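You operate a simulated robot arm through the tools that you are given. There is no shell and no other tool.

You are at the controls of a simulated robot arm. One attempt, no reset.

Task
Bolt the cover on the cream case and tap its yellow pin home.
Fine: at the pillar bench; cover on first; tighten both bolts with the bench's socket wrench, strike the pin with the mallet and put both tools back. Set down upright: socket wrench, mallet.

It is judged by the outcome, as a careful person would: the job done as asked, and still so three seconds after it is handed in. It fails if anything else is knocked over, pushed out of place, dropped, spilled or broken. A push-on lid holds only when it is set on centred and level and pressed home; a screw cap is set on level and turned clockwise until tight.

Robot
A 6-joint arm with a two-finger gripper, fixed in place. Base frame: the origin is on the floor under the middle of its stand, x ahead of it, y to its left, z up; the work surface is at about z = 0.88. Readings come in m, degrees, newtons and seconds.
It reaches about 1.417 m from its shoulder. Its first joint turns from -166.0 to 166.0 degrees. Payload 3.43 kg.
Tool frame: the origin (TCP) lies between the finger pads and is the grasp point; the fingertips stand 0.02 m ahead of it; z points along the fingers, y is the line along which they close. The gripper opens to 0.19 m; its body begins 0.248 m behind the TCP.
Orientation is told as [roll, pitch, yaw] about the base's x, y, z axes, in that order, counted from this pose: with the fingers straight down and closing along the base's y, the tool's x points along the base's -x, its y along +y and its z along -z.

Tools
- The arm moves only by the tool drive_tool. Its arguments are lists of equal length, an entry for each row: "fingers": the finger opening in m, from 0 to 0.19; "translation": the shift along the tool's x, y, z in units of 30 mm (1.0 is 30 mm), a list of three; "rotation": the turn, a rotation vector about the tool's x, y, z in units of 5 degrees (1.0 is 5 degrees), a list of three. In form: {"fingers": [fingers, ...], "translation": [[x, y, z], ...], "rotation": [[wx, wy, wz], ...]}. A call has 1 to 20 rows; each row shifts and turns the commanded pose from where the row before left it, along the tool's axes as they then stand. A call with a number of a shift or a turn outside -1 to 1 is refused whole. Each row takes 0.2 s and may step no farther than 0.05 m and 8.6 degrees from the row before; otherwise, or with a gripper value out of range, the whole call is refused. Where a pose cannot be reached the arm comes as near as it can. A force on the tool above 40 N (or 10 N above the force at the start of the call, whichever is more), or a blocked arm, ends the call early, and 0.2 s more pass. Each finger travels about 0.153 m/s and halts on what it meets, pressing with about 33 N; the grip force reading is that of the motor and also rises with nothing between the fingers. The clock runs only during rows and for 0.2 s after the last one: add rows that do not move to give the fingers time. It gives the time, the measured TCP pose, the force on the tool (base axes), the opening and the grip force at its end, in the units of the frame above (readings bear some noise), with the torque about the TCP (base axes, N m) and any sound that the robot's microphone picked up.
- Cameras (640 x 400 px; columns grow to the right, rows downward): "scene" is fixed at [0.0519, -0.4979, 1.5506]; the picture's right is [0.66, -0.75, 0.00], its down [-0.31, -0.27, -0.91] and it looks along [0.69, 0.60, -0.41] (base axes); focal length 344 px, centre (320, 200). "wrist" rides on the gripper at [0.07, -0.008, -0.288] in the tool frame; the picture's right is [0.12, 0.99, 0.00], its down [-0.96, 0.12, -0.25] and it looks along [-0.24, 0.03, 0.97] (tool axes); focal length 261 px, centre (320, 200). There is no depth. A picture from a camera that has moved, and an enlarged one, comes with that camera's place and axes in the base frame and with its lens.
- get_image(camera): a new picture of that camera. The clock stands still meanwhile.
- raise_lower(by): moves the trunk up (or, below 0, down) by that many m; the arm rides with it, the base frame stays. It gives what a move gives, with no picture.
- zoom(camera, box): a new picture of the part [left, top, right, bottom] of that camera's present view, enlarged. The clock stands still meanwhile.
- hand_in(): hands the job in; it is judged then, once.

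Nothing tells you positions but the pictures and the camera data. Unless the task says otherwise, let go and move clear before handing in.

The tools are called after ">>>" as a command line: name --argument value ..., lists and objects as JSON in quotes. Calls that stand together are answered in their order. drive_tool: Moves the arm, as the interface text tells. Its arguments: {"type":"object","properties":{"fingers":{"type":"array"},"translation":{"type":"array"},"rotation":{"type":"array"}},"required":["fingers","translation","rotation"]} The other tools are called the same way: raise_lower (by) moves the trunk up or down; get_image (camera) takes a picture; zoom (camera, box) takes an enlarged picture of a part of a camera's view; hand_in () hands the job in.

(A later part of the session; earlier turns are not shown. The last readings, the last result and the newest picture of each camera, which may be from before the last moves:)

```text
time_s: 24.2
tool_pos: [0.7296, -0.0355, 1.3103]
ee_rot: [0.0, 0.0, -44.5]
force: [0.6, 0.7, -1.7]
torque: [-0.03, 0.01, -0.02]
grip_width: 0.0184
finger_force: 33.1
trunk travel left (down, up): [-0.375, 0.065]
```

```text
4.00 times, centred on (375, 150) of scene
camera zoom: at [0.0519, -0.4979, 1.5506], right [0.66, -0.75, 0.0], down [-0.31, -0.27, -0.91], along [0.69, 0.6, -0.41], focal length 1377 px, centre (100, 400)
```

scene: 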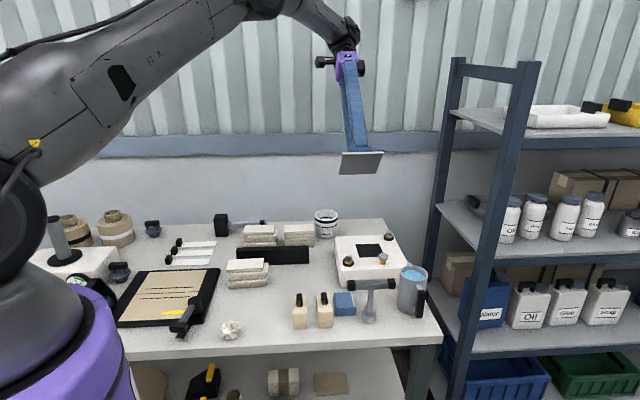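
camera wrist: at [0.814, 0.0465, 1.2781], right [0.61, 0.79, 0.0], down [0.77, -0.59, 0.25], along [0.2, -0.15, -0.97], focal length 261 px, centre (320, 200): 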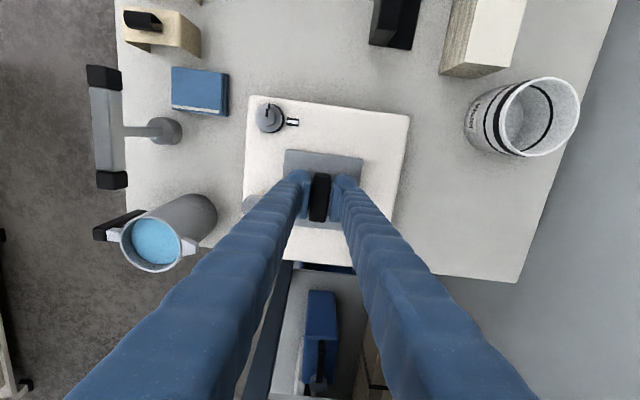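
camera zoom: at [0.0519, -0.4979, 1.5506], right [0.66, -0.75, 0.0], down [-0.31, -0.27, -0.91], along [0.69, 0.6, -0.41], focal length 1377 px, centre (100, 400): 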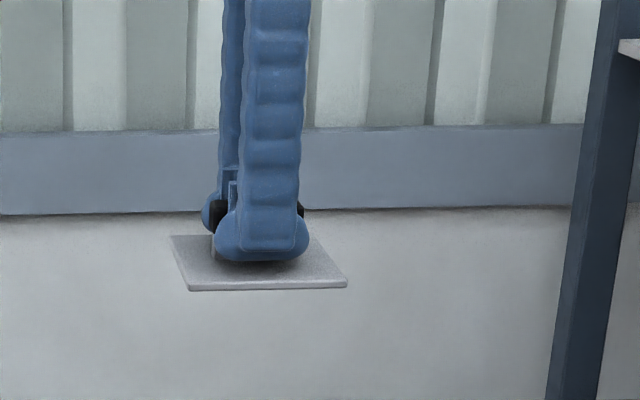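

>>> drive_tool --fingers '[0, 0, 0, 0, 0, 0, 0, 0, 0, 0, 0, 0, 0, 0, 0]' --translation '[[-0.497, 0.847, 0], [-0.497, 0.847, 0], [-0.497, 0.847, 0], [-0.497, 0.847, 0], [-0.497, 0.847, 0], [0, 0, 1], [0, 0, 1], [0, 0, 1], [0, 0, 1], [0, 0, 1], [0, 0, 1], [0, 0, 1], [0, 0, 1], [0, 0, 1], [0, 0, 1]]' --rotation '[[0, 0, 0], [0, 0, 0], [0, 0, 0], [0, 0, 0], [0, 0, 0], [0, 0, 0], [0, 0, 0], [0, 0, 0], [0, 0, 0], [0, 0, 0], [0, 0, 0], [0, 0, 0], [0, 0, 0], [0, 0, 0], [0, 0, 0]]'

>>> zoom --camera "scene" --box '[325, 225, 425, 295]'

>>> zoom --camera "wrist" --box '[240, 80, 400, 260]'

```text
time_s: 27.4
tool_pos: [0.8709, 0.0041, 1.0103]
ee_rot: [0.0, -0.1, -44.5]
force: [0.2, -0.1, -1.4]
torque: [0.02, 0.06, -0.02]
grip_width: 0.0189
finger_force: 33.4
trunk travel left (down, up): [-0.375, 0.065]
```

```text
5.71 times, centred on (375, 260) of scene
camera zoom: at [0.0519, -0.4979, 1.5506], right [0.66, -0.75, 0.0], down [-0.31, -0.27, -0.91], along [0.69, 0.6, -0.41], focal length 1967 px, centre (6, -143)
```

zoom: 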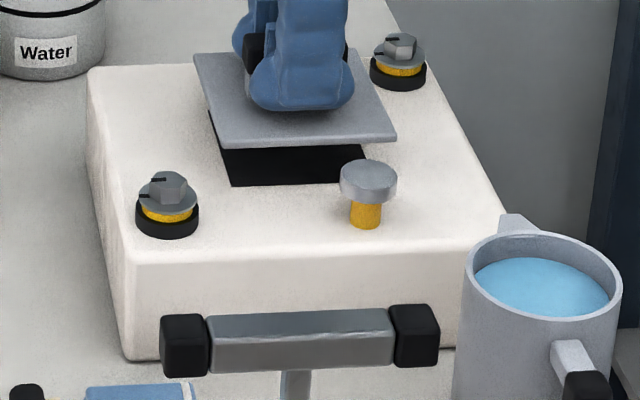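

```text
2.22 times, centred on (320, 170) of wrist
camera zoom: at [0.8143, 0.0471, 1.2986], right [0.61, 0.79, 0.0], down [0.77, -0.59, 0.25], along [0.19, -0.15, -0.97], focal length 579 px, centre (320, 267)
```

zoom: 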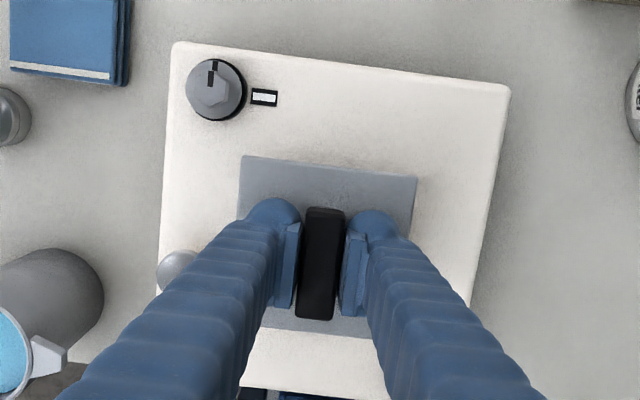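

>>> drive_tool --fingers '[0, 0, 0, 0, 0, 0, 0, 0]' --translation '[[0, 0, 0.2], [0, 0, 0.2], [0, 0, 0.2], [0, 0, 0.1], [0, 0, 0.08], [0, 0, 0.05], [0, 0, 0.05], [0, 0, 0.05]]' --rotation '[[0, 0, 0], [0, 0, 0], [0, 0, 0], [0, 0, 0], [0, 0, 0], [0, 0, 0], [0, 0, 0], [0, 0, 0]]'

>>> zoom --camera "scene" --box '[350, 235, 400, 275]'

```text
time_s: 29.2
tool_pos: [0.8703, 0.0028, 0.9844]
ee_rot: [0.0, 0.0, -44.4]
force: [-1.7, 0.0, 8.0]
torque: [0.05, 0.04, -0.01]
grip_width: 0.0188
finger_force: 33.9
trunk travel left (down, up): [-0.375, 0.065]
```

```text
10.00 times, centred on (375, 255) of scene
camera zoom: at [0.0519, -0.4979, 1.5506], right [0.66, -0.75, 0.0], down [-0.31, -0.27, -0.91], along [0.69, 0.6, -0.41], focal length 3443 px, centre (-230, -350)
```

zoom: 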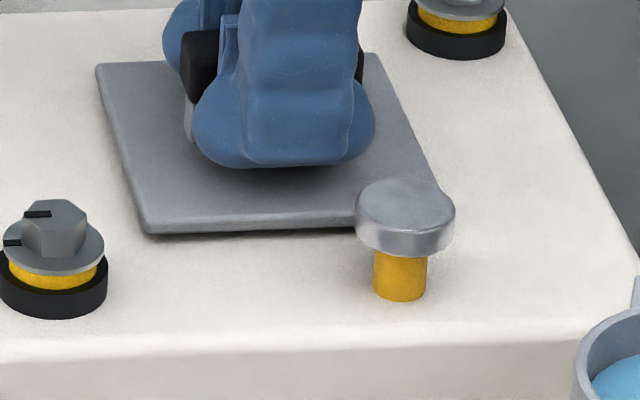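

Contact with about 8 N. Releasing now and rising to check from above.

>>> drive_tool --fingers '[0.03, 0.04, 0.04, 0.04, 0.04, 0.04, 0.04, 0.04, 0.04]' --translation '[[0, 0, -0.05], [0, 0, 0], [0, 0, -0.5], [0, 0, -1], [0, 0, -1], [0, 0, -1], [0, 0, -1], [0, 0, -1], [0, 0, -1]]' --rotation '[[0, 0, 0], [0, 0, 0], [0, 0, 0], [0, 0, 0], [0, 0, 0], [0, 0, 0], [0, 0, 0], [0, 0, 0], [0, 0, 0]]'

>>> drive_tool --fingers '[0.08, 0.12, 0.16, 0.19]' --translation '[[0, 0, 0], [0, 0, 0], [0, 0, 0], [0, 0, 0]]' --rotation '[[0, 0, 0], [0, 0, 0], [0, 0, 0], [0, 0, 0]]'

>>> get_image --camera "wrist"

>>> zoom --camera "wrist" --box '[220, 100, 420, 260]'

>>> zoom --camera "scene" --box '[325, 225, 425, 295]'

```text
time_s: 31.2
tool_pos: [0.8681, 0.0058, 1.1817]
ee_rot: [-0.1, 0.1, -44.4]
force: [-0.7, 0.4, -0.4]
torque: [0.01, -0.06, -0.01]
grip_width: 0.0402
finger_force: 0.1
trunk travel left (down, up): [-0.375, 0.065]
```

```text
time_s: 32.2
tool_pos: [0.8693, 0.0054, 1.1792]
ee_rot: [0.0, 0.0, -44.6]
force: [0.1, -0.6, 0.0]
torque: [0.02, 0.02, 0.0]
grip_width: 0.19
finger_force: 0.0
trunk travel left (down, up): [-0.375, 0.065]
```

```text
taken
camera wrist: at [0.8119, 0.0482, 1.4688], right [0.61, 0.79, 0.0], down [0.77, -0.59, 0.25], along [0.19, -0.15, -0.97], focal length 261 px, centre (320, 200)
```

wrist: 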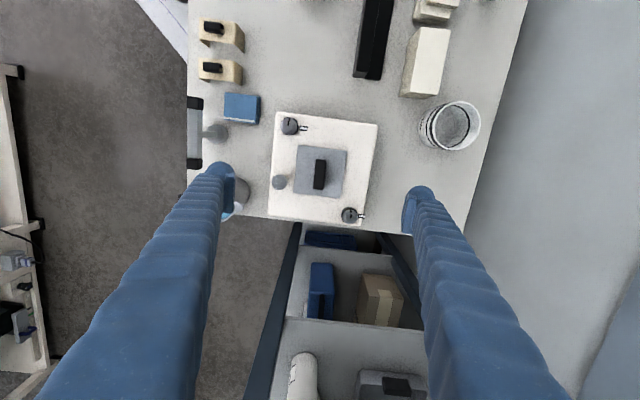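

```text
2.50 times, centred on (320, 180) of wrist
camera zoom: at [0.8119, 0.0482, 1.4688], right [0.61, 0.79, 0.0], down [0.77, -0.59, 0.25], along [0.19, -0.15, -0.97], focal length 652 px, centre (320, 250)
```

zoom: 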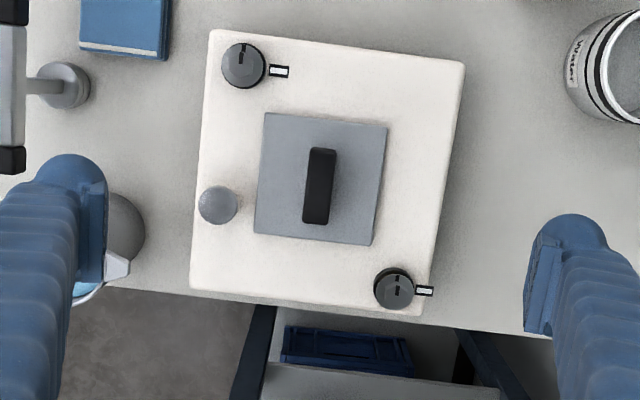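

```text
5.71 times, centred on (375, 260) of scene
camera zoom: at [0.0519, -0.4979, 1.5506], right [0.66, -0.75, 0.0], down [-0.31, -0.27, -0.91], along [0.69, 0.6, -0.41], focal length 1967 px, centre (6, -143)
```

zoom: 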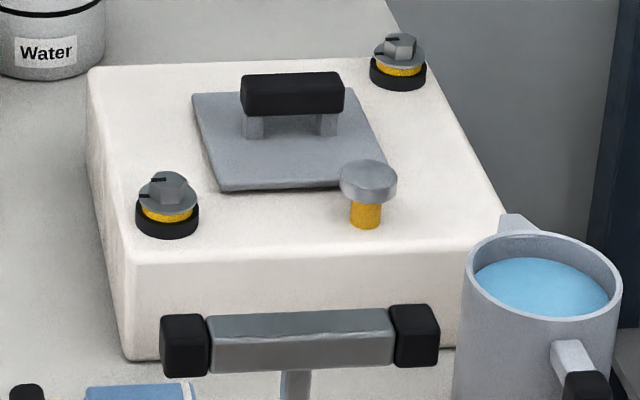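

Seen from above, the cover sits centred on the case (within about 2–3 mm). I'll check closely that it lies flat with no gap.

>>> zoom --camera "scene" --box '[353, 252, 385, 272]'

>>> zoom --camera "scene" --box '[350, 236, 390, 261]'

>>> zoom --camera "wrist" --box '[270, 130, 370, 210]'

```text
16.00 times, centred on (369, 262) of scene
camera zoom: at [0.0519, -0.4979, 1.5506], right [0.66, -0.75, 0.0], down [-0.31, -0.27, -0.91], along [0.69, 0.6, -0.41], focal length 5509 px, centre (-464, -792)
```

zoom: 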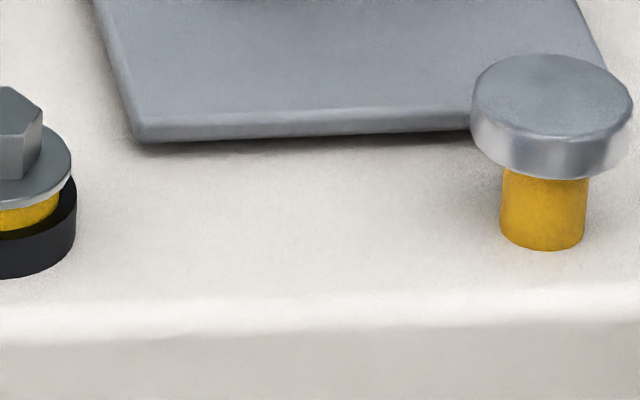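

```text
16.00 times, centred on (370, 248) of scene
camera zoom: at [0.0519, -0.4979, 1.5506], right [0.66, -0.75, 0.0], down [-0.31, -0.27, -0.91], along [0.69, 0.6, -0.41], focal length 5509 px, centre (-480, -576)
```

zoom: 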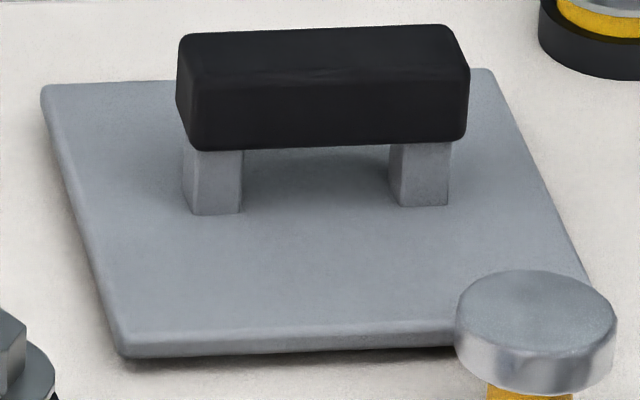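

```text
5.00 times, centred on (320, 170) of wrist
camera zoom: at [0.8119, 0.0482, 1.4688], right [0.61, 0.79, 0.0], down [0.77, -0.59, 0.25], along [0.19, -0.15, -0.97], focal length 1303 px, centre (320, 350)
```

zoom: 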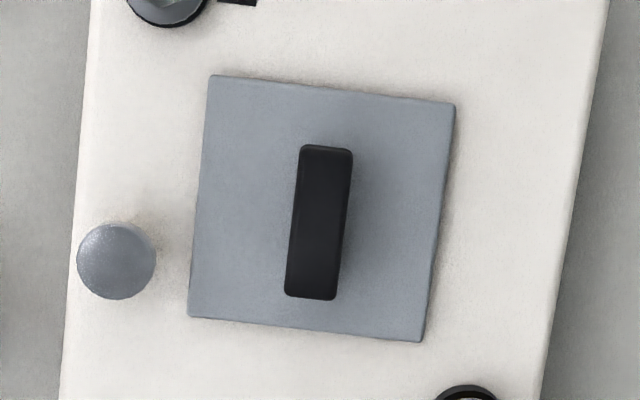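

The cover lies flat and covers the opening. Next is the socket wrench, standing upright near (0.676, −0.126) with its bar at about z 1.0 along the bench; I'll move above it and look.

>>> drive_tool --fingers '[0.17, 0.14, 0.1, 0.1, 0.1, 0.1, 0.1, 0.1]' --translation '[[0.19, -0.955, 0], [0.19, -0.955, 0], [0.19, -0.955, 0], [0.19, -0.955, 0], [0.19, -0.955, 0], [0.19, -0.955, 0], [0.19, -0.955, 0], [0.19, -0.955, 0]]' --rotation '[[0, 0, 0], [0, 0, 0], [0, 0, 0], [0, 0, 0], [0, 0, 0], [0, 0, 0], [0, 0, 0], [0, 0, 0]]'

>>> get_image --camera "wrist"

>>> zoom --camera "wrist" --box '[260, 100, 380, 260]'

>>> zoom --camera "scene" --box '[320, 200, 440, 340]'

```text
time_s: 34.0
tool_pos: [0.6747, -0.1274, 1.1805]
ee_rot: [-0.2, -0.1, -44.5]
force: [0.0, -0.2, 0.9]
torque: [0.04, 0.01, 0.01]
grip_width: 0.0999
finger_force: 0.1
trunk travel left (down, up): [-0.375, 0.065]
```

```text
taken
camera wrist: at [0.6177, -0.0841, 1.4685], right [0.61, 0.79, 0.0], down [0.77, -0.59, 0.25], along [0.2, -0.15, -0.97], focal length 261 px, centre (320, 200)
```

wrist: 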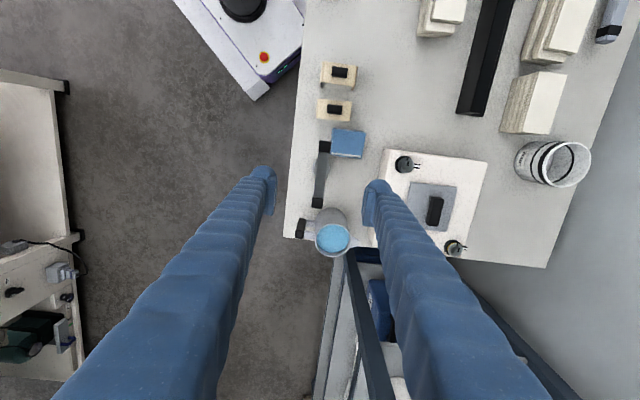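

```text
2.50 times, centred on (320, 180) of wrist
camera zoom: at [0.6177, -0.0841, 1.4685], right [0.61, 0.79, 0.0], down [0.77, -0.59, 0.25], along [0.2, -0.15, -0.97], focal length 652 px, centre (320, 250)
```

zoom: 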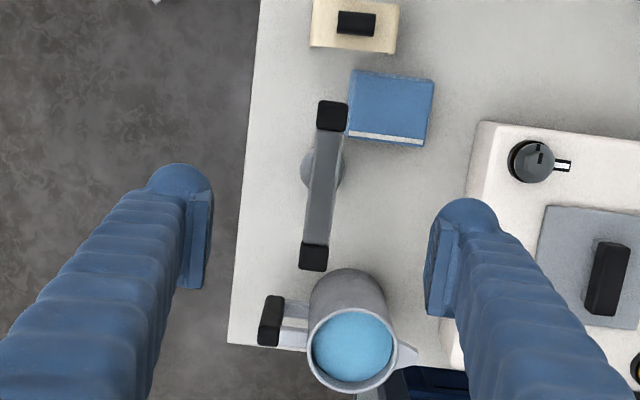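

```text
2.86 times, centred on (380, 270) of scene
camera zoom: at [0.0519, -0.4979, 1.5506], right [0.66, -0.75, 0.0], down [-0.31, -0.27, -0.91], along [0.69, 0.6, -0.41], focal length 984 px, centre (149, 0)
```

zoom: 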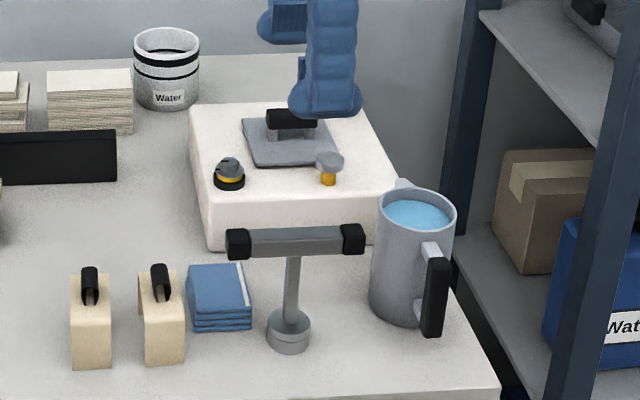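

The bar is centred under the tool and aligned. Descending with open fingers to bar height, then checking.

>>> drive_tool --fingers '[0.08, 0.08, 0.08, 0.08, 0.08, 0.08]' --translation '[[0, 0.07, 1], [0, 0, 1], [0, 0, 1], [0, 0, 1], [0, 0, 1], [0, 0, 0.9]]' --rotation '[[0, 0, 0], [0, 0, 0], [0, 0, 0], [0, 0, 0], [0, 0, 0], [0, 0, 0]]'

>>> zoom --camera "wrist" --box '[240, 120, 400, 260]'

>>> zoom --camera "scene" --box '[330, 260, 430, 330]'

```text
time_s: 35.4
tool_pos: [0.6781, -0.1266, 1.0025]
ee_rot: [-0.1, 0.0, -44.5]
force: [-0.1, 1.1, -0.4]
torque: [0.05, 0.08, -0.02]
grip_width: 0.0801
finger_force: 0.0
trunk travel left (down, up): [-0.375, 0.065]
```

```text
2.86 times, centred on (320, 190) of wrist
camera zoom: at [0.622, -0.0833, 1.2903], right [0.61, 0.79, 0.0], down [0.77, -0.59, 0.25], along [0.19, -0.15, -0.97], focal length 745 px, centre (320, 229)
```

zoom: 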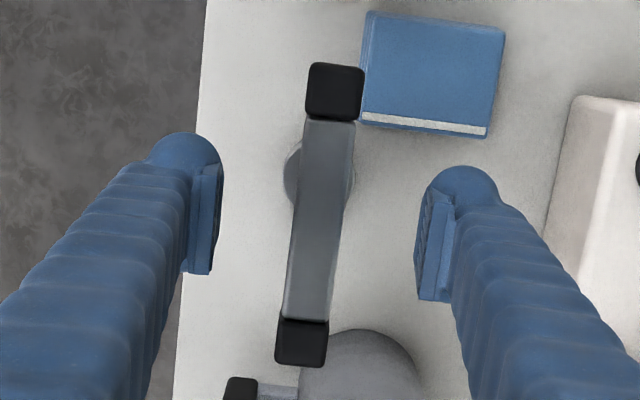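

```text
5.71 times, centred on (380, 295) of scene
camera zoom: at [0.0519, -0.4979, 1.5506], right [0.66, -0.75, 0.0], down [-0.31, -0.27, -0.91], along [0.69, 0.6, -0.41], focal length 1967 px, centre (-23, -343)
```

zoom: 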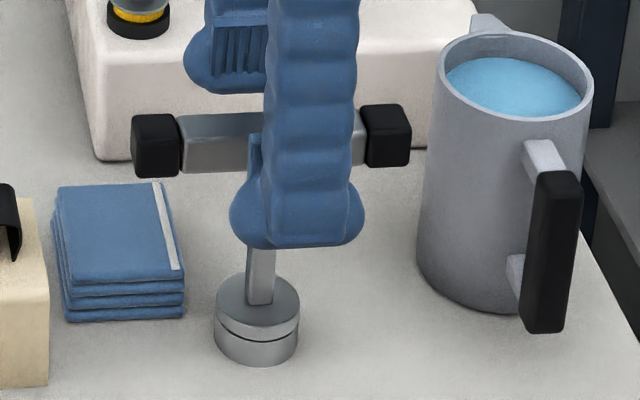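

Pads straddle the bar correctly. Closing and lifting the wrench slightly to confirm the hold.

>>> drive_tool --fingers '[0.05, 0.02, 0.0, 0.0, 0.0, 0.0]' --translation '[[0, 0, 0], [0, 0, 0], [0, 0, 0], [0, 0, 0], [0, 0, 0], [0, 0, 0]]' --rotation '[[0, 0, 0], [0, 0, 0], [0, 0, 0], [0, 0, 0], [0, 0, 0], [0, 0, 0]]'

>>> drive_tool --fingers '[0, 0, 0, 0, 0, 0, 0, 0]' --translation '[[0, 0, -0.3], [0, 0, -0.7], [0, 0, -1], [0, 0, -1], [0, 0, -1], [0, 0, -1], [0, 0, -1], [0, 0, -0.5]]' --rotation '[[0, 0, 0], [0, 0, 0], [0, 0, 0], [0, 0, 0], [0, 0, 0], [0, 0, 0], [0, 0, 0], [0, 0, 0]]'

>>> get_image --camera "scene"

>>> zoom --camera "wrist" --box '[240, 120, 400, 260]'

```text
time_s: 36.8
tool_pos: [0.6789, -0.1257, 1.0021]
ee_rot: [0.0, -0.1, -44.4]
force: [-0.5, 0.7, -0.3]
torque: [0.0, -0.02, -0.02]
grip_width: 0.0188
finger_force: 33.3
trunk travel left (down, up): [-0.375, 0.065]
```

```text
time_s: 38.6
tool_pos: [0.6778, -0.1269, 1.199]
ee_rot: [-0.1, 0.1, -44.5]
force: [0.0, 0.0, -3.3]
torque: [0.03, 0.0, 0.03]
grip_width: 0.0189
finger_force: 33.1
trunk travel left (down, up): [-0.375, 0.065]
```

```text
taken
```

scene: 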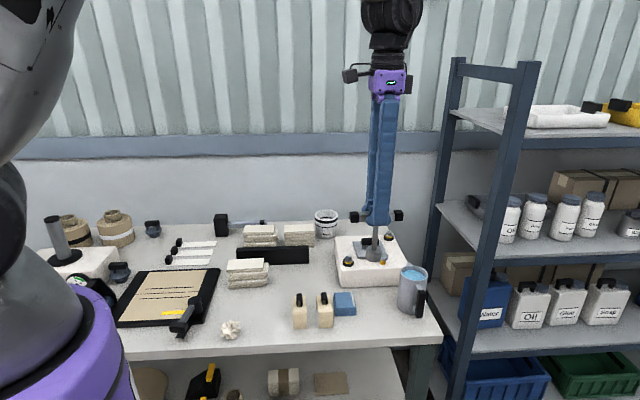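

```text
2.86 times, centred on (320, 190) of wrist
camera zoom: at [0.6209, -0.0841, 1.4867], right [0.61, 0.79, 0.0], down [0.77, -0.59, 0.25], along [0.19, -0.15, -0.97], focal length 745 px, centre (320, 229)
```

zoom: 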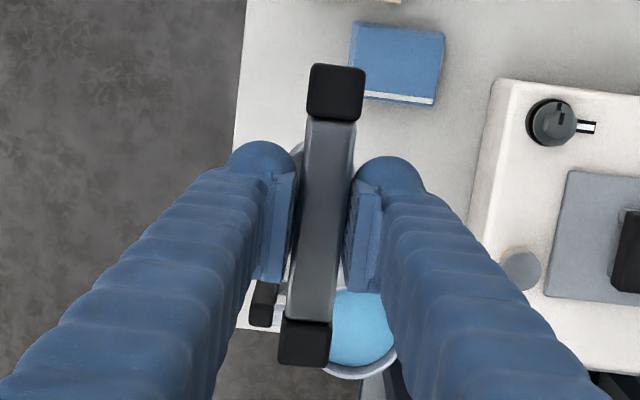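

The wrench is held firmly (about 0.3 kg). I'll zoom on both bolts from here to fix their positions accurately.

>>> zoom --camera "wrist" --box '[380, 140, 430, 180]'

>>> get_image --camera "wrist"

>>> zoom --camera "scene" --box '[335, 245, 365, 275]'

>>> zoom --camera "scene" --box '[355, 200, 410, 255]'

```text
10.00 times, centred on (405, 160) of wrist
camera zoom: at [0.6209, -0.0841, 1.4867], right [0.61, 0.79, 0.0], down [0.77, -0.59, 0.25], along [0.19, -0.15, -0.97], focal length 2606 px, centre (-530, 600)
```

zoom: 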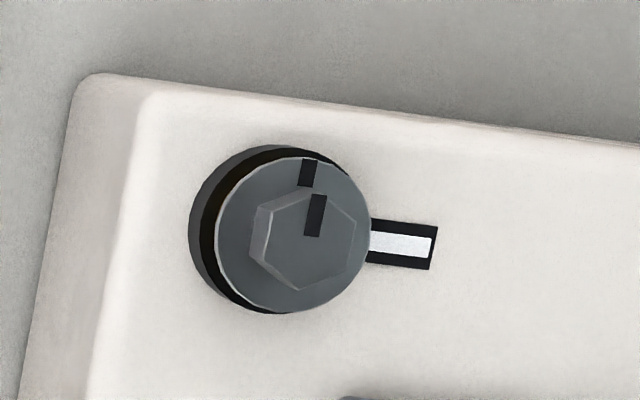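

```text
taken
camera wrist: at [0.6209, -0.0841, 1.4867], right [0.61, 0.79, 0.0], down [0.77, -0.59, 0.25], along [0.19, -0.15, -0.97], focal length 261 px, centre (320, 200)
```

wrist: 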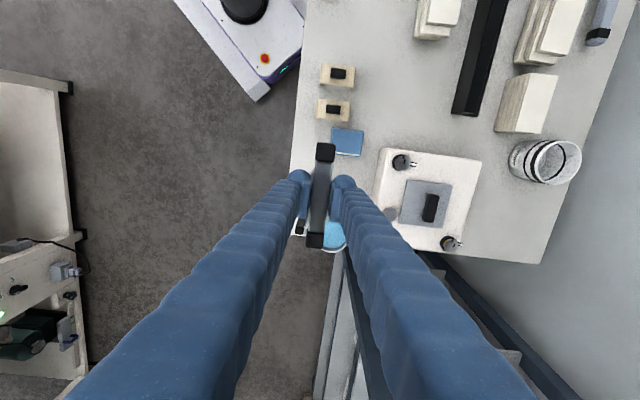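

```text
13.33 times, centred on (350, 260) of scene
camera zoom: at [0.0519, -0.4979, 1.5506], right [0.66, -0.75, 0.0], down [-0.31, -0.27, -0.91], along [0.69, 0.6, -0.41], focal length 4590 px, centre (-80, -600)
```

zoom: 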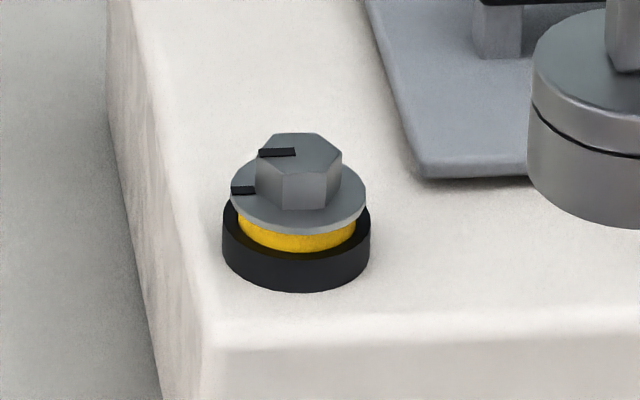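

```text
7.27 times, centred on (382, 228) of scene
camera zoom: at [0.0519, -0.4979, 1.5506], right [0.66, -0.75, 0.0], down [-0.31, -0.27, -0.91], along [0.69, 0.6, -0.41], focal length 2504 px, centre (-134, 0)
```

zoom: 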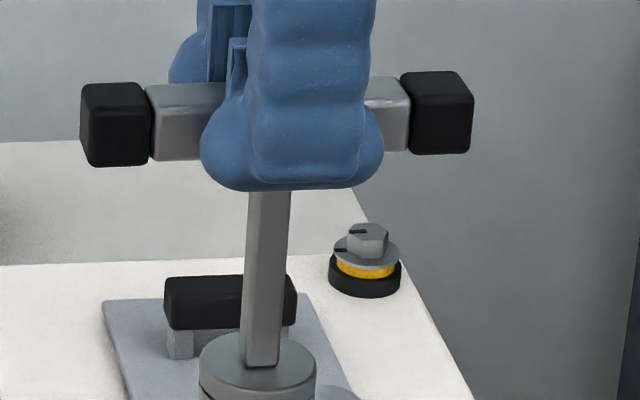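

Bolt 1 is at about (0.767, 0.012), hex top near z 0.98. I'll carry the wrench over it (socket bottom is about 0.122 below the tool point) and check alignment.

>>> drive_tool --fingers '[0, 0, 0, 0, 0, 0, 0]' --translation '[[0.1745, 0.897, 0], [0.1745, 0.897, 0], [0.1745, 0.897, 0], [0.1745, 0.897, 0], [0.1745, 0.897, 0], [0.1745, 0.897, 0], [0, 0, 0.7]]' --rotation '[[0, 0, 0], [0, 0, 0], [0, 0, 0], [0, 0, 0], [0, 0, 0], [0, 0, 0], [0, 0, 0]]'

>>> zoom --camera "wrist" --box '[240, 100, 400, 260]'

>>> zoom --camera "scene" --box '[320, 210, 385, 275]'

```text
time_s: 40.2
tool_pos: [0.7703, 0.0119, 1.1756]
ee_rot: [-0.2, 0.1, -44.4]
force: [0.2, 0.5, -3.5]
torque: [0.01, 0.06, 0.02]
grip_width: 0.019
finger_force: 33.1
trunk travel left (down, up): [-0.375, 0.065]
```

```text
2.50 times, centred on (320, 180) of wrist
camera zoom: at [0.7136, 0.0543, 1.4635], right [0.61, 0.79, 0.0], down [0.77, -0.59, 0.25], along [0.19, -0.15, -0.97], focal length 652 px, centre (320, 250)
```

zoom: 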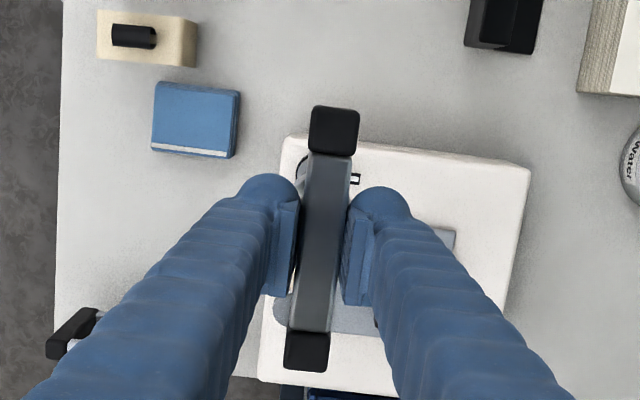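

```text
6.15 times, centred on (352, 242) of scene
camera zoom: at [0.0519, -0.4979, 1.5506], right [0.66, -0.75, 0.0], down [-0.31, -0.27, -0.91], along [0.69, 0.6, -0.41], focal length 2119 px, centre (120, -62)
```

zoom: 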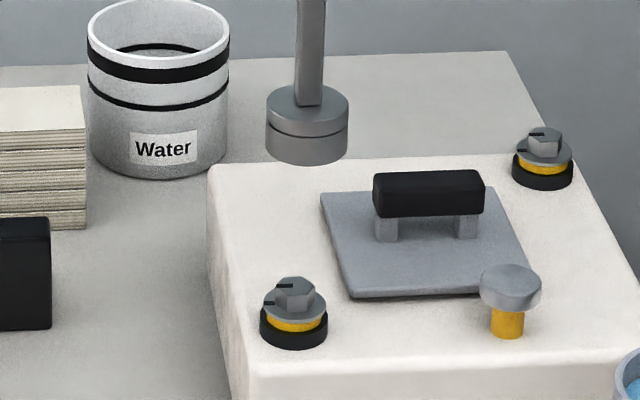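

The socket is about 3–4 mm off to the far right of the bolt axis. I'll correct that and lower to just above the hex head.

>>> drive_tool --fingers '[0, 0, 0, 0]' --translation '[[0.1, -0.13, 0.5], [0, 0, 0.6], [0, 0, 0.5], [0, 0, 0.4]]' --rotation '[[0, 0, 0], [0, 0, 0], [0, 0, 0], [0, 0, 0]]'

>>> zoom --camera "scene" --box '[330, 230, 375, 275]'

>>> zoom --camera "wrist" --box '[270, 110, 370, 210]'

```text
time_s: 41.2
tool_pos: [0.765, 0.0112, 1.1177]
ee_rot: [-0.1, 0.0, -44.4]
force: [-0.5, -0.5, -2.6]
torque: [0.02, -0.01, -0.04]
grip_width: 0.019
finger_force: 33.2
trunk travel left (down, up): [-0.375, 0.065]
```

```text
8.89 times, centred on (352, 252) of scene
camera zoom: at [0.0519, -0.4979, 1.5506], right [0.66, -0.75, 0.0], down [-0.31, -0.27, -0.91], along [0.69, 0.6, -0.41], focal length 3060 px, centre (31, -267)
```

zoom: 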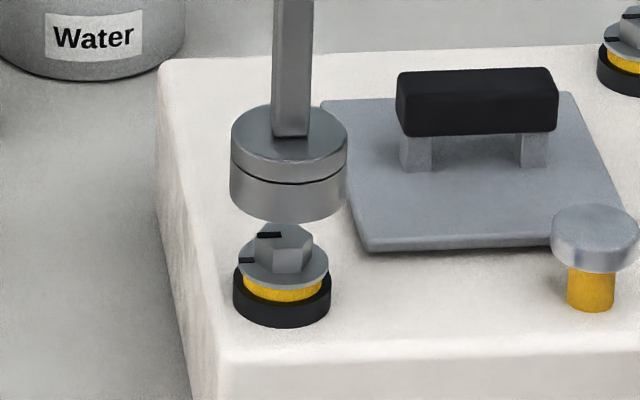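

```text
4.00 times, centred on (320, 160) of wrist
camera zoom: at [0.7084, 0.0534, 1.405], right [0.61, 0.79, 0.0], down [0.77, -0.59, 0.25], along [0.2, -0.15, -0.97], focal length 1043 px, centre (320, 360)
```

zoom: 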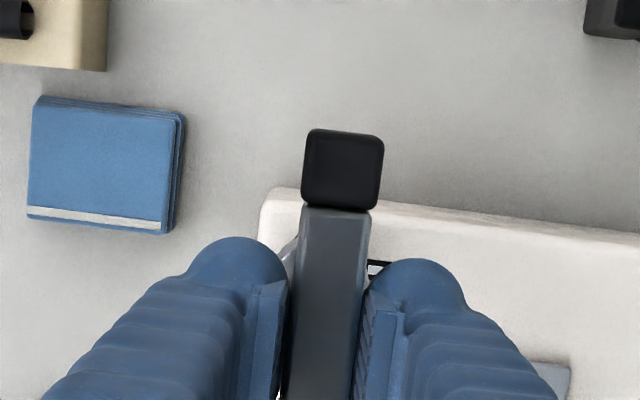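

Horizontally the socket lines up with the bolt. I'll lower slowly in small steps and watch for contact.

>>> drive_tool --fingers '[0, 0, 0, 0, 0, 0]' --translation '[[0, 0, 0.2], [0, 0, 0.15], [0, 0, 0.07], [0, 0, 0.07], [0, 0, 0.07], [0, 0, 0]]' --rotation '[[0, 0, 0], [0, 0, 0], [0, 0, 0], [0, 0, 0], [0, 0, 0], [0, 0, 0]]'

>>> zoom --camera "scene" --box '[330, 235, 370, 275]'

```text
time_s: 42.6
tool_pos: [0.765, 0.0103, 1.0991]
ee_rot: [-0.1, 0.0, -44.4]
force: [-0.7, 0.6, -2.8]
torque: [0.0, 0.01, 0.0]
grip_width: 0.019
finger_force: 33.0
trunk travel left (down, up): [-0.375, 0.065]
```

```text
10.00 times, centred on (350, 255) of scene
camera zoom: at [0.0519, -0.4979, 1.5506], right [0.66, -0.75, 0.0], down [-0.31, -0.27, -0.91], along [0.69, 0.6, -0.41], focal length 3443 px, centre (20, -350)
```

zoom: 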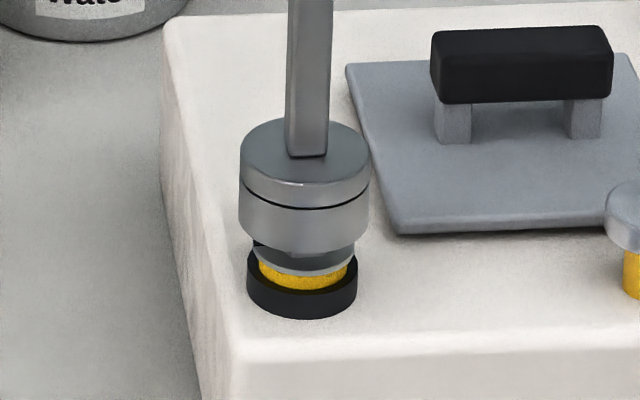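

No contact yet; the socket is sliding toward the flange. Continuing down slowly.

>>> drive_tool --fingers '[0, 0, 0, 0, 0]' --translation '[[0, 0, 0.07], [0, 0, 0.07], [0, 0, 0.07], [0, 0, 0.07], [0, 0, 0]]' --rotation '[[0, 0, 0], [0, 0, 0], [0, 0, 0], [0, 0, 0], [0, 0, 0]]'

>>> zoom --camera "scene" --box '[330, 235, 370, 275]'

```text
time_s: 43.8
tool_pos: [0.7639, 0.0107, 1.0913]
ee_rot: [-0.2, 0.1, -44.5]
force: [0.1, -1.0, -3.4]
torque: [0.0, 0.0, 0.04]
grip_width: 0.0189
finger_force: 32.7
trunk travel left (down, up): [-0.375, 0.065]
```

```text
10.00 times, centred on (350, 255) of scene
camera zoom: at [0.0519, -0.4979, 1.5506], right [0.66, -0.75, 0.0], down [-0.31, -0.27, -0.91], along [0.69, 0.6, -0.41], focal length 3443 px, centre (20, -350)
```

zoom: 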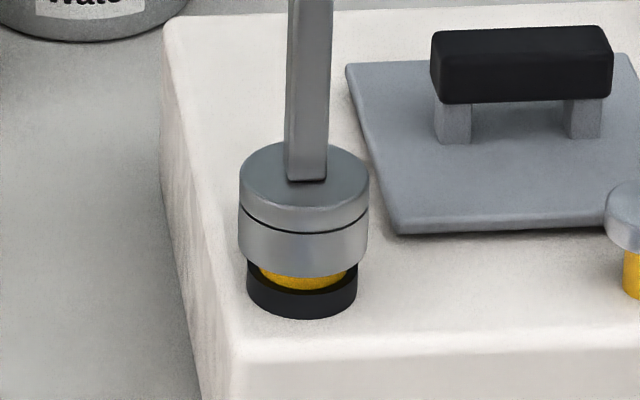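

>>> drive_tool --fingers '[0, 0, 0, 0, 0]' --translation '[[0, 0, 0.06], [0, 0, 0.06], [0, 0, 0.06], [0, 0, 0.06], [0, 0, 0]]' --rotation '[[0, 0, 0], [0, 0, 0], [0, 0, 0], [0, 0, 0], [0, 0, 0]]'

>>> zoom --camera "scene" --box '[330, 235, 370, 275]'

```text
time_s: 45.0
tool_pos: [0.7636, 0.0101, 1.0865]
ee_rot: [0.1, -0.1, -44.5]
force: [2.6, 0.2, 27.5]
torque: [-0.11, -0.08, -0.07]
grip_width: 0.0191
finger_force: 33.7
trunk travel left (down, up): [-0.375, 0.065]
```

```text
10.00 times, centred on (350, 255) of scene
camera zoom: at [0.0519, -0.4979, 1.5506], right [0.66, -0.75, 0.0], down [-0.31, -0.27, -0.91], along [0.69, 0.6, -0.41], focal length 3443 px, centre (20, -350)
```

zoom: 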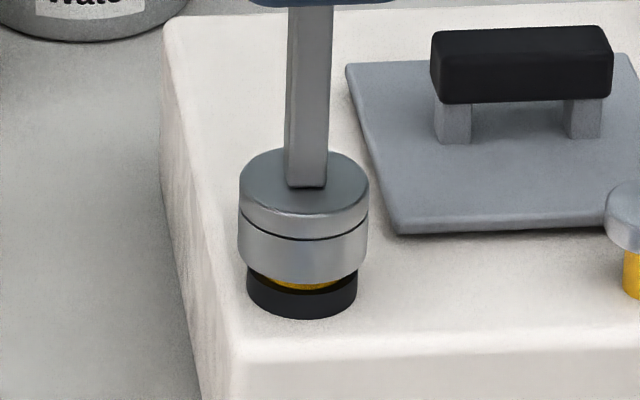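

The socket is seated on the bolt (27 N). Now turning clockwise (as seen from above) in small steps, watching the torque.

>>> drive_tool --fingers '[0, 0, 0, 0, 0, 0]' --translation '[[0, 0, -0.03], [0, 0, 0], [0, 0, 0], [0, 0, 0], [0, 0, 0], [0, 0, 0]]' --rotation '[[0, 0, 0], [0, 0, 1], [0, 0, 1], [0, 0, 1], [0, 0, 1], [0, 0, 0]]'

>>> zoom --camera "scene" --box '[320, 205, 390, 275]'

```text
time_s: 46.4
tool_pos: [0.7629, 0.0104, 1.0853]
ee_rot: [-0.2, 0.2, -64.6]
force: [0.8, 1.8, 2.7]
torque: [0.11, 0.08, 0.02]
grip_width: 0.0191
finger_force: 33.2
trunk travel left (down, up): [-0.375, 0.065]
```

```text
5.71 times, centred on (355, 240) of scene
camera zoom: at [0.0519, -0.4979, 1.5506], right [0.66, -0.75, 0.0], down [-0.31, -0.27, -0.91], along [0.69, 0.6, -0.41], focal length 1967 px, centre (120, -29)
```

zoom: 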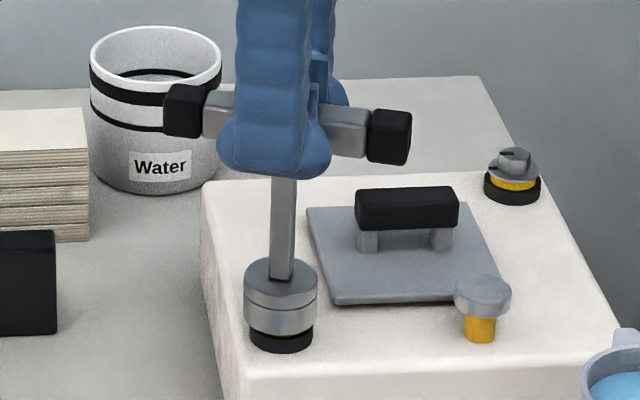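

Turning smoothly with low torque; the bolt appears to be going down. Continuing clockwise with slight downward follow.

>>> drive_tool --fingers '[0, 0, 0, 0, 0, 0, 0, 0]' --translation '[[0, 0, 0.03], [0, 0, 0.012], [0, 0, 0.012], [0, 0, 0.012], [0, 0, 0.012], [0, 0, 0.012], [0, 0, 0.012], [0, 0, 0.012]]' --rotation '[[0, 0, 1], [0, 0, 1], [0, 0, 1], [0, 0, 1], [0, 0, 1], [0, 0, 1], [0, 0, 1], [0, 0, 1]]'

>>> zoom --camera "scene" --box '[320, 205, 390, 275]'

```text
time_s: 48.2
tool_pos: [0.7642, 0.0103, 1.0825]
ee_rot: [0.1, 0.0, -104.6]
force: [3.0, 3.1, 8.7]
torque: [0.45, -0.15, 0.14]
grip_width: 0.019
finger_force: 32.9
trunk travel left (down, up): [-0.375, 0.065]
```

```text
5.71 times, centred on (355, 240) of scene
camera zoom: at [0.0519, -0.4979, 1.5506], right [0.66, -0.75, 0.0], down [-0.31, -0.27, -0.91], along [0.69, 0.6, -0.41], focal length 1967 px, centre (120, -29)
```

zoom: 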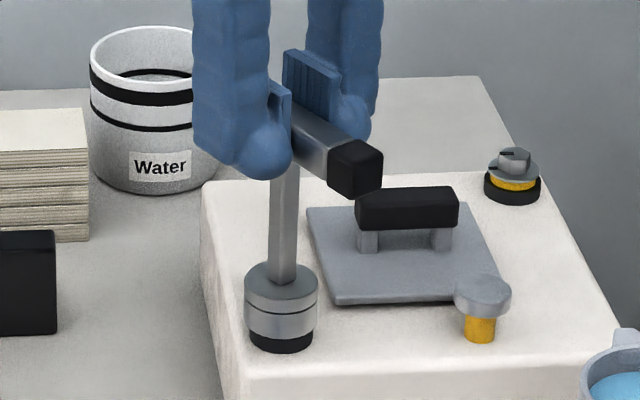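

60° turned so far, yellow no longer visible. Continuing in smaller increments, watching torque for tightness.

>>> drive_tool --fingers '[0, 0, 0, 0, 0]' --translation '[[0, 0, 0.01], [0, 0, 0.01], [0, 0, 0.01], [0, 0, 0.01], [0, 0, 0]]' --rotation '[[0, 0, 1], [0, 0, 1], [0, 0, 1], [0, 0, 1], [0, 0, 0]]'

>>> drive_tool --fingers '[0, 0, 0, 0]' --translation '[[0, 0, 0.01], [0, 0, 0.01], [0, 0, 0], [0, 0, 0]]' --rotation '[[0, 0, 0.8], [0, 0, 0.8], [0, 0, 0.4], [0, 0, 0]]'

>>> zoom --camera "scene" --box '[320, 205, 390, 275]'

```text
time_s: 49.4
tool_pos: [0.7634, 0.011, 1.0815]
ee_rot: [0.0, -0.1, -124.6]
force: [3.1, 2.9, 8.3]
torque: [0.39, -0.28, 0.17]
grip_width: 0.0192
finger_force: 33.4
trunk travel left (down, up): [-0.375, 0.065]
```

```text
time_s: 50.4
tool_pos: [0.7642, 0.0112, 1.0803]
ee_rot: [0.0, 0.0, -134.5]
force: [3.3, 4.2, 10.0]
torque: [0.33, -0.31, 0.13]
grip_width: 0.0189
finger_force: 33.3
trunk travel left (down, up): [-0.375, 0.065]
```

```text
5.71 times, centred on (355, 240) of scene
camera zoom: at [0.0519, -0.4979, 1.5506], right [0.66, -0.75, 0.0], down [-0.31, -0.27, -0.91], along [0.69, 0.6, -0.41], focal length 1967 px, centre (120, -29)
```

zoom: 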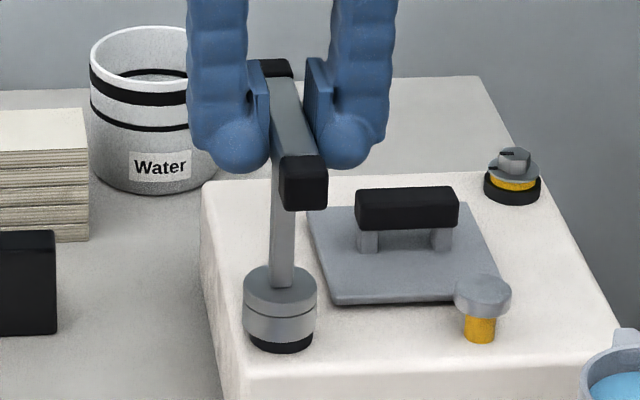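

I've turned 90°. I'll lift the wrench off to check the bolt's pointer against the white mark before going further.

>>> drive_tool --fingers '[0, 0, 0, 0]' --translation '[[0, 0, -0.4], [0, 0, -0.8], [0, 0, -0.8], [0, 0, -0.8]]' --rotation '[[0, 0, 0], [0, 0, 0], [0, 0, 0], [0, 0, 0]]'

>>> zoom --camera "scene" --box '[335, 235, 375, 275]'

>>> get_image --camera "wrist"

```text
time_s: 51.4
tool_pos: [0.7649, 0.0101, 1.1658]
ee_rot: [-0.1, -0.1, -134.6]
force: [-0.5, 0.6, -2.3]
torque: [-0.02, -0.03, 0.0]
grip_width: 0.0191
finger_force: 33.1
trunk travel left (down, up): [-0.375, 0.065]
```

```text
10.00 times, centred on (355, 255) of scene
camera zoom: at [0.0519, -0.4979, 1.5506], right [0.66, -0.75, 0.0], down [-0.31, -0.27, -0.91], along [0.69, 0.6, -0.41], focal length 3443 px, centre (-30, -350)
```

zoom: 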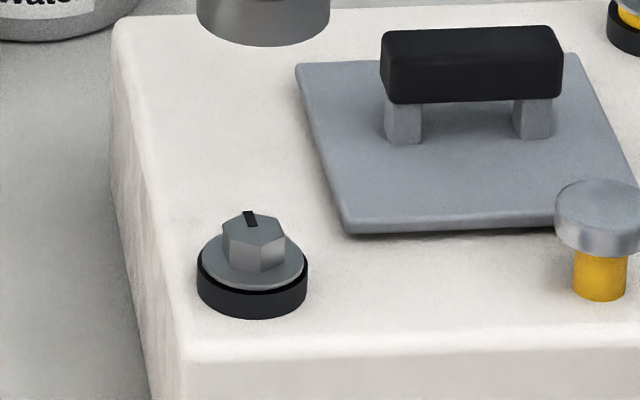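

```text
taken
camera wrist: at [0.8071, 0.0657, 1.4542], right [0.79, -0.61, 0.0], down [-0.59, -0.77, 0.25], along [-0.15, -0.2, -0.97], focal length 261 px, centre (320, 200)
```

wrist: 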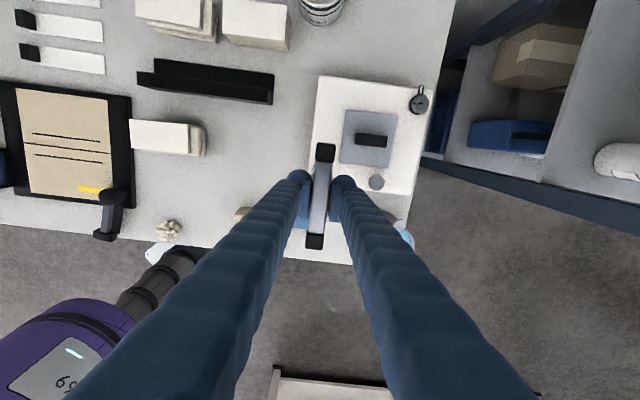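

Bolt 1 is down (yellow hidden) with its pointer toward the mark. I'll turn the wrench back 90° in the air and head to bolt 2 near (0.976, 0.0), viewing bolt 1 from above on the way.

>>> drive_tool --fingers '[0, 0, 0, 0, 0, 0, 0, 0, 0, 0, 0, 0, 0, 0, 0, 0, 0, 0, 0]' --translation '[[0, 0, -0.5], [0, 0, 0], [0, 0, 0], [0, 0, 0], [0, 0, 0], [0, 0, 0], [0, 0, 0], [0, 0, 0], [0, 0, 0], [0, 0, 0], [0, 0, 0], [0, 0, 0], [0, 0, 0], [0, 0, 0], [0, 0, 0], [0, 0, 0], [0, 0, 0], [0, 0, 0], [0, 0, 0]]' --rotation '[[0, 0, 0], [0, 0, -1], [0, 0, -1], [0, 0, -1], [0, 0, -1], [0, 0, -1], [0, 0, -1], [0, 0, -1], [0, 0, -1], [0, 0, -1], [0, 0, -1], [0, 0, -1], [0, 0, -1], [0, 0, -1], [0, 0, -1], [0, 0, -1], [0, 0, -1], [0, 0, -1], [0, 0, -1]]'

>>> drive_tool --fingers '[0, 0, 0, 0, 0, 0, 0, 0]' --translation '[[-0.657, 0.5775, 0], [-0.657, 0.5775, 0], [-0.657, 0.5775, 0], [-0.657, 0.5775, 0], [-0.657, 0.5775, 0], [-0.657, 0.5775, 0], [-0.657, 0.5775, 0], [-0.657, 0.5775, 0]]' --rotation '[[0, 0, 0], [0, 0, 0], [0, 0, 0], [0, 0, 0], [0, 0, 0], [0, 0, 0], [0, 0, 0], [0, 0, 0]]'

>>> get_image --camera "wrist"

>>> get_image --camera "scene"

```text
time_s: 55.4
tool_pos: [0.7649, 0.0095, 1.1784]
ee_rot: [0.0, -0.1, -44.3]
force: [0.5, 0.4, -3.1]
torque: [0.01, 0.0, -0.01]
grip_width: 0.0189
finger_force: 33.3
trunk travel left (down, up): [-0.375, 0.065]
```

```text
time_s: 57.2
tool_pos: [0.9749, -0.0016, 1.1762]
ee_rot: [-0.1, 0.1, -44.5]
force: [0.0, -0.4, -4.1]
torque: [0.02, 0.04, 0.0]
grip_width: 0.019
finger_force: 33.1
trunk travel left (down, up): [-0.375, 0.065]
```

```text
taken
camera wrist: at [0.9181, 0.0416, 1.4644], right [0.61, 0.79, 0.0], down [0.77, -0.59, 0.25], along [0.19, -0.15, -0.97], focal length 261 px, centre (320, 200)
```

wrist: 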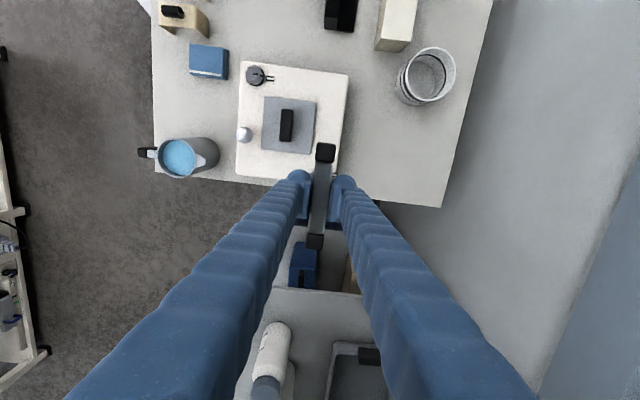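

```text
taken
```

scene: 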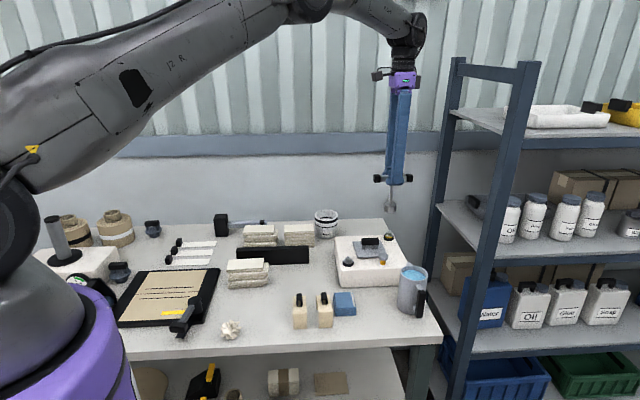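

>>> zoom --camera "wrist" --box '[240, 60, 280, 95]'

>>> zoom --camera "scene" --box '[365, 195, 415, 250]'

>>> zoom --camera "scene" --box '[335, 245, 365, 275]'

```text
11.43 times, centred on (260, 78) of wrist
camera zoom: at [0.9181, 0.0416, 1.4644], right [0.61, 0.79, 0.0], down [0.77, -0.59, 0.25], along [0.19, -0.15, -0.97], focal length 2979 px, centre (1006, 1600)
```

zoom: 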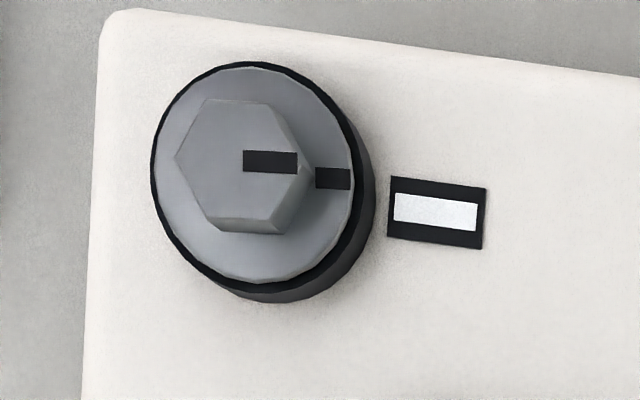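

```text
7.27 times, centred on (390, 222) of scene
camera zoom: at [0.0519, -0.4979, 1.5506], right [0.66, -0.75, 0.0], down [-0.31, -0.27, -0.91], along [0.69, 0.6, -0.41], focal length 2504 px, centre (-189, 36)
```

zoom: 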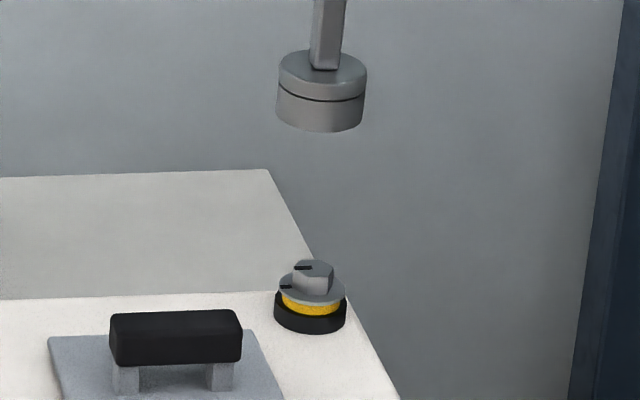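

```text
13.33 times, centred on (350, 260) of scene
camera zoom: at [0.0519, -0.4979, 1.5506], right [0.66, -0.75, 0.0], down [-0.31, -0.27, -0.91], along [0.69, 0.6, -0.41], focal length 4590 px, centre (-80, -600)
```

zoom: 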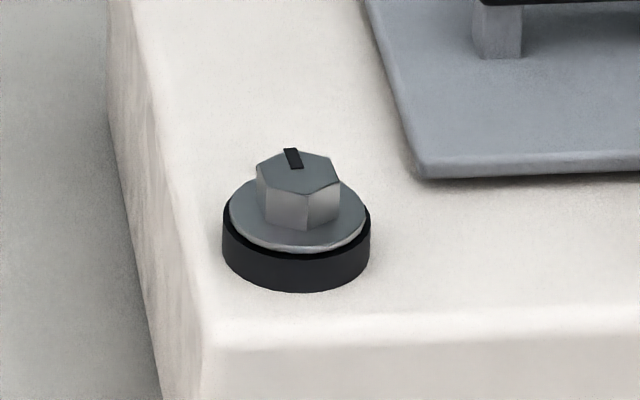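

Bolt 1's pointer is within about 4° of its mark. Now I'll lower the wrench partway over bolt 2 and refine alignment.

>>> drive_tool --fingers '[0, 0, 0]' --translation '[[-0.06, -0.08, 0.6], [0, 0, 0.7], [0, 0, 0.5]]' --rotation '[[0, 0, 0], [0, 0, 0], [0, 0, 0]]'

>>> zoom --camera "scene" --box '[370, 212, 406, 248]'

```text
time_s: 58.0
tool_pos: [0.9748, -0.0044, 1.1238]
ee_rot: [-0.1, 0.1, -44.4]
force: [0.9, 0.4, -4.0]
torque: [-0.02, 0.06, -0.02]
grip_width: 0.0187
finger_force: 33.4
trunk travel left (down, up): [-0.375, 0.065]
```

```text
11.11 times, centred on (388, 230) of scene
camera zoom: at [0.0519, -0.4979, 1.5506], right [0.66, -0.75, 0.0], down [-0.31, -0.27, -0.91], along [0.69, 0.6, -0.41], focal length 3825 px, centre (-436, -133)
```

zoom: 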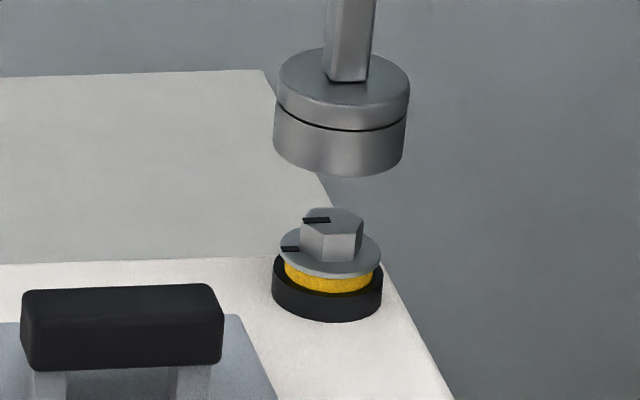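

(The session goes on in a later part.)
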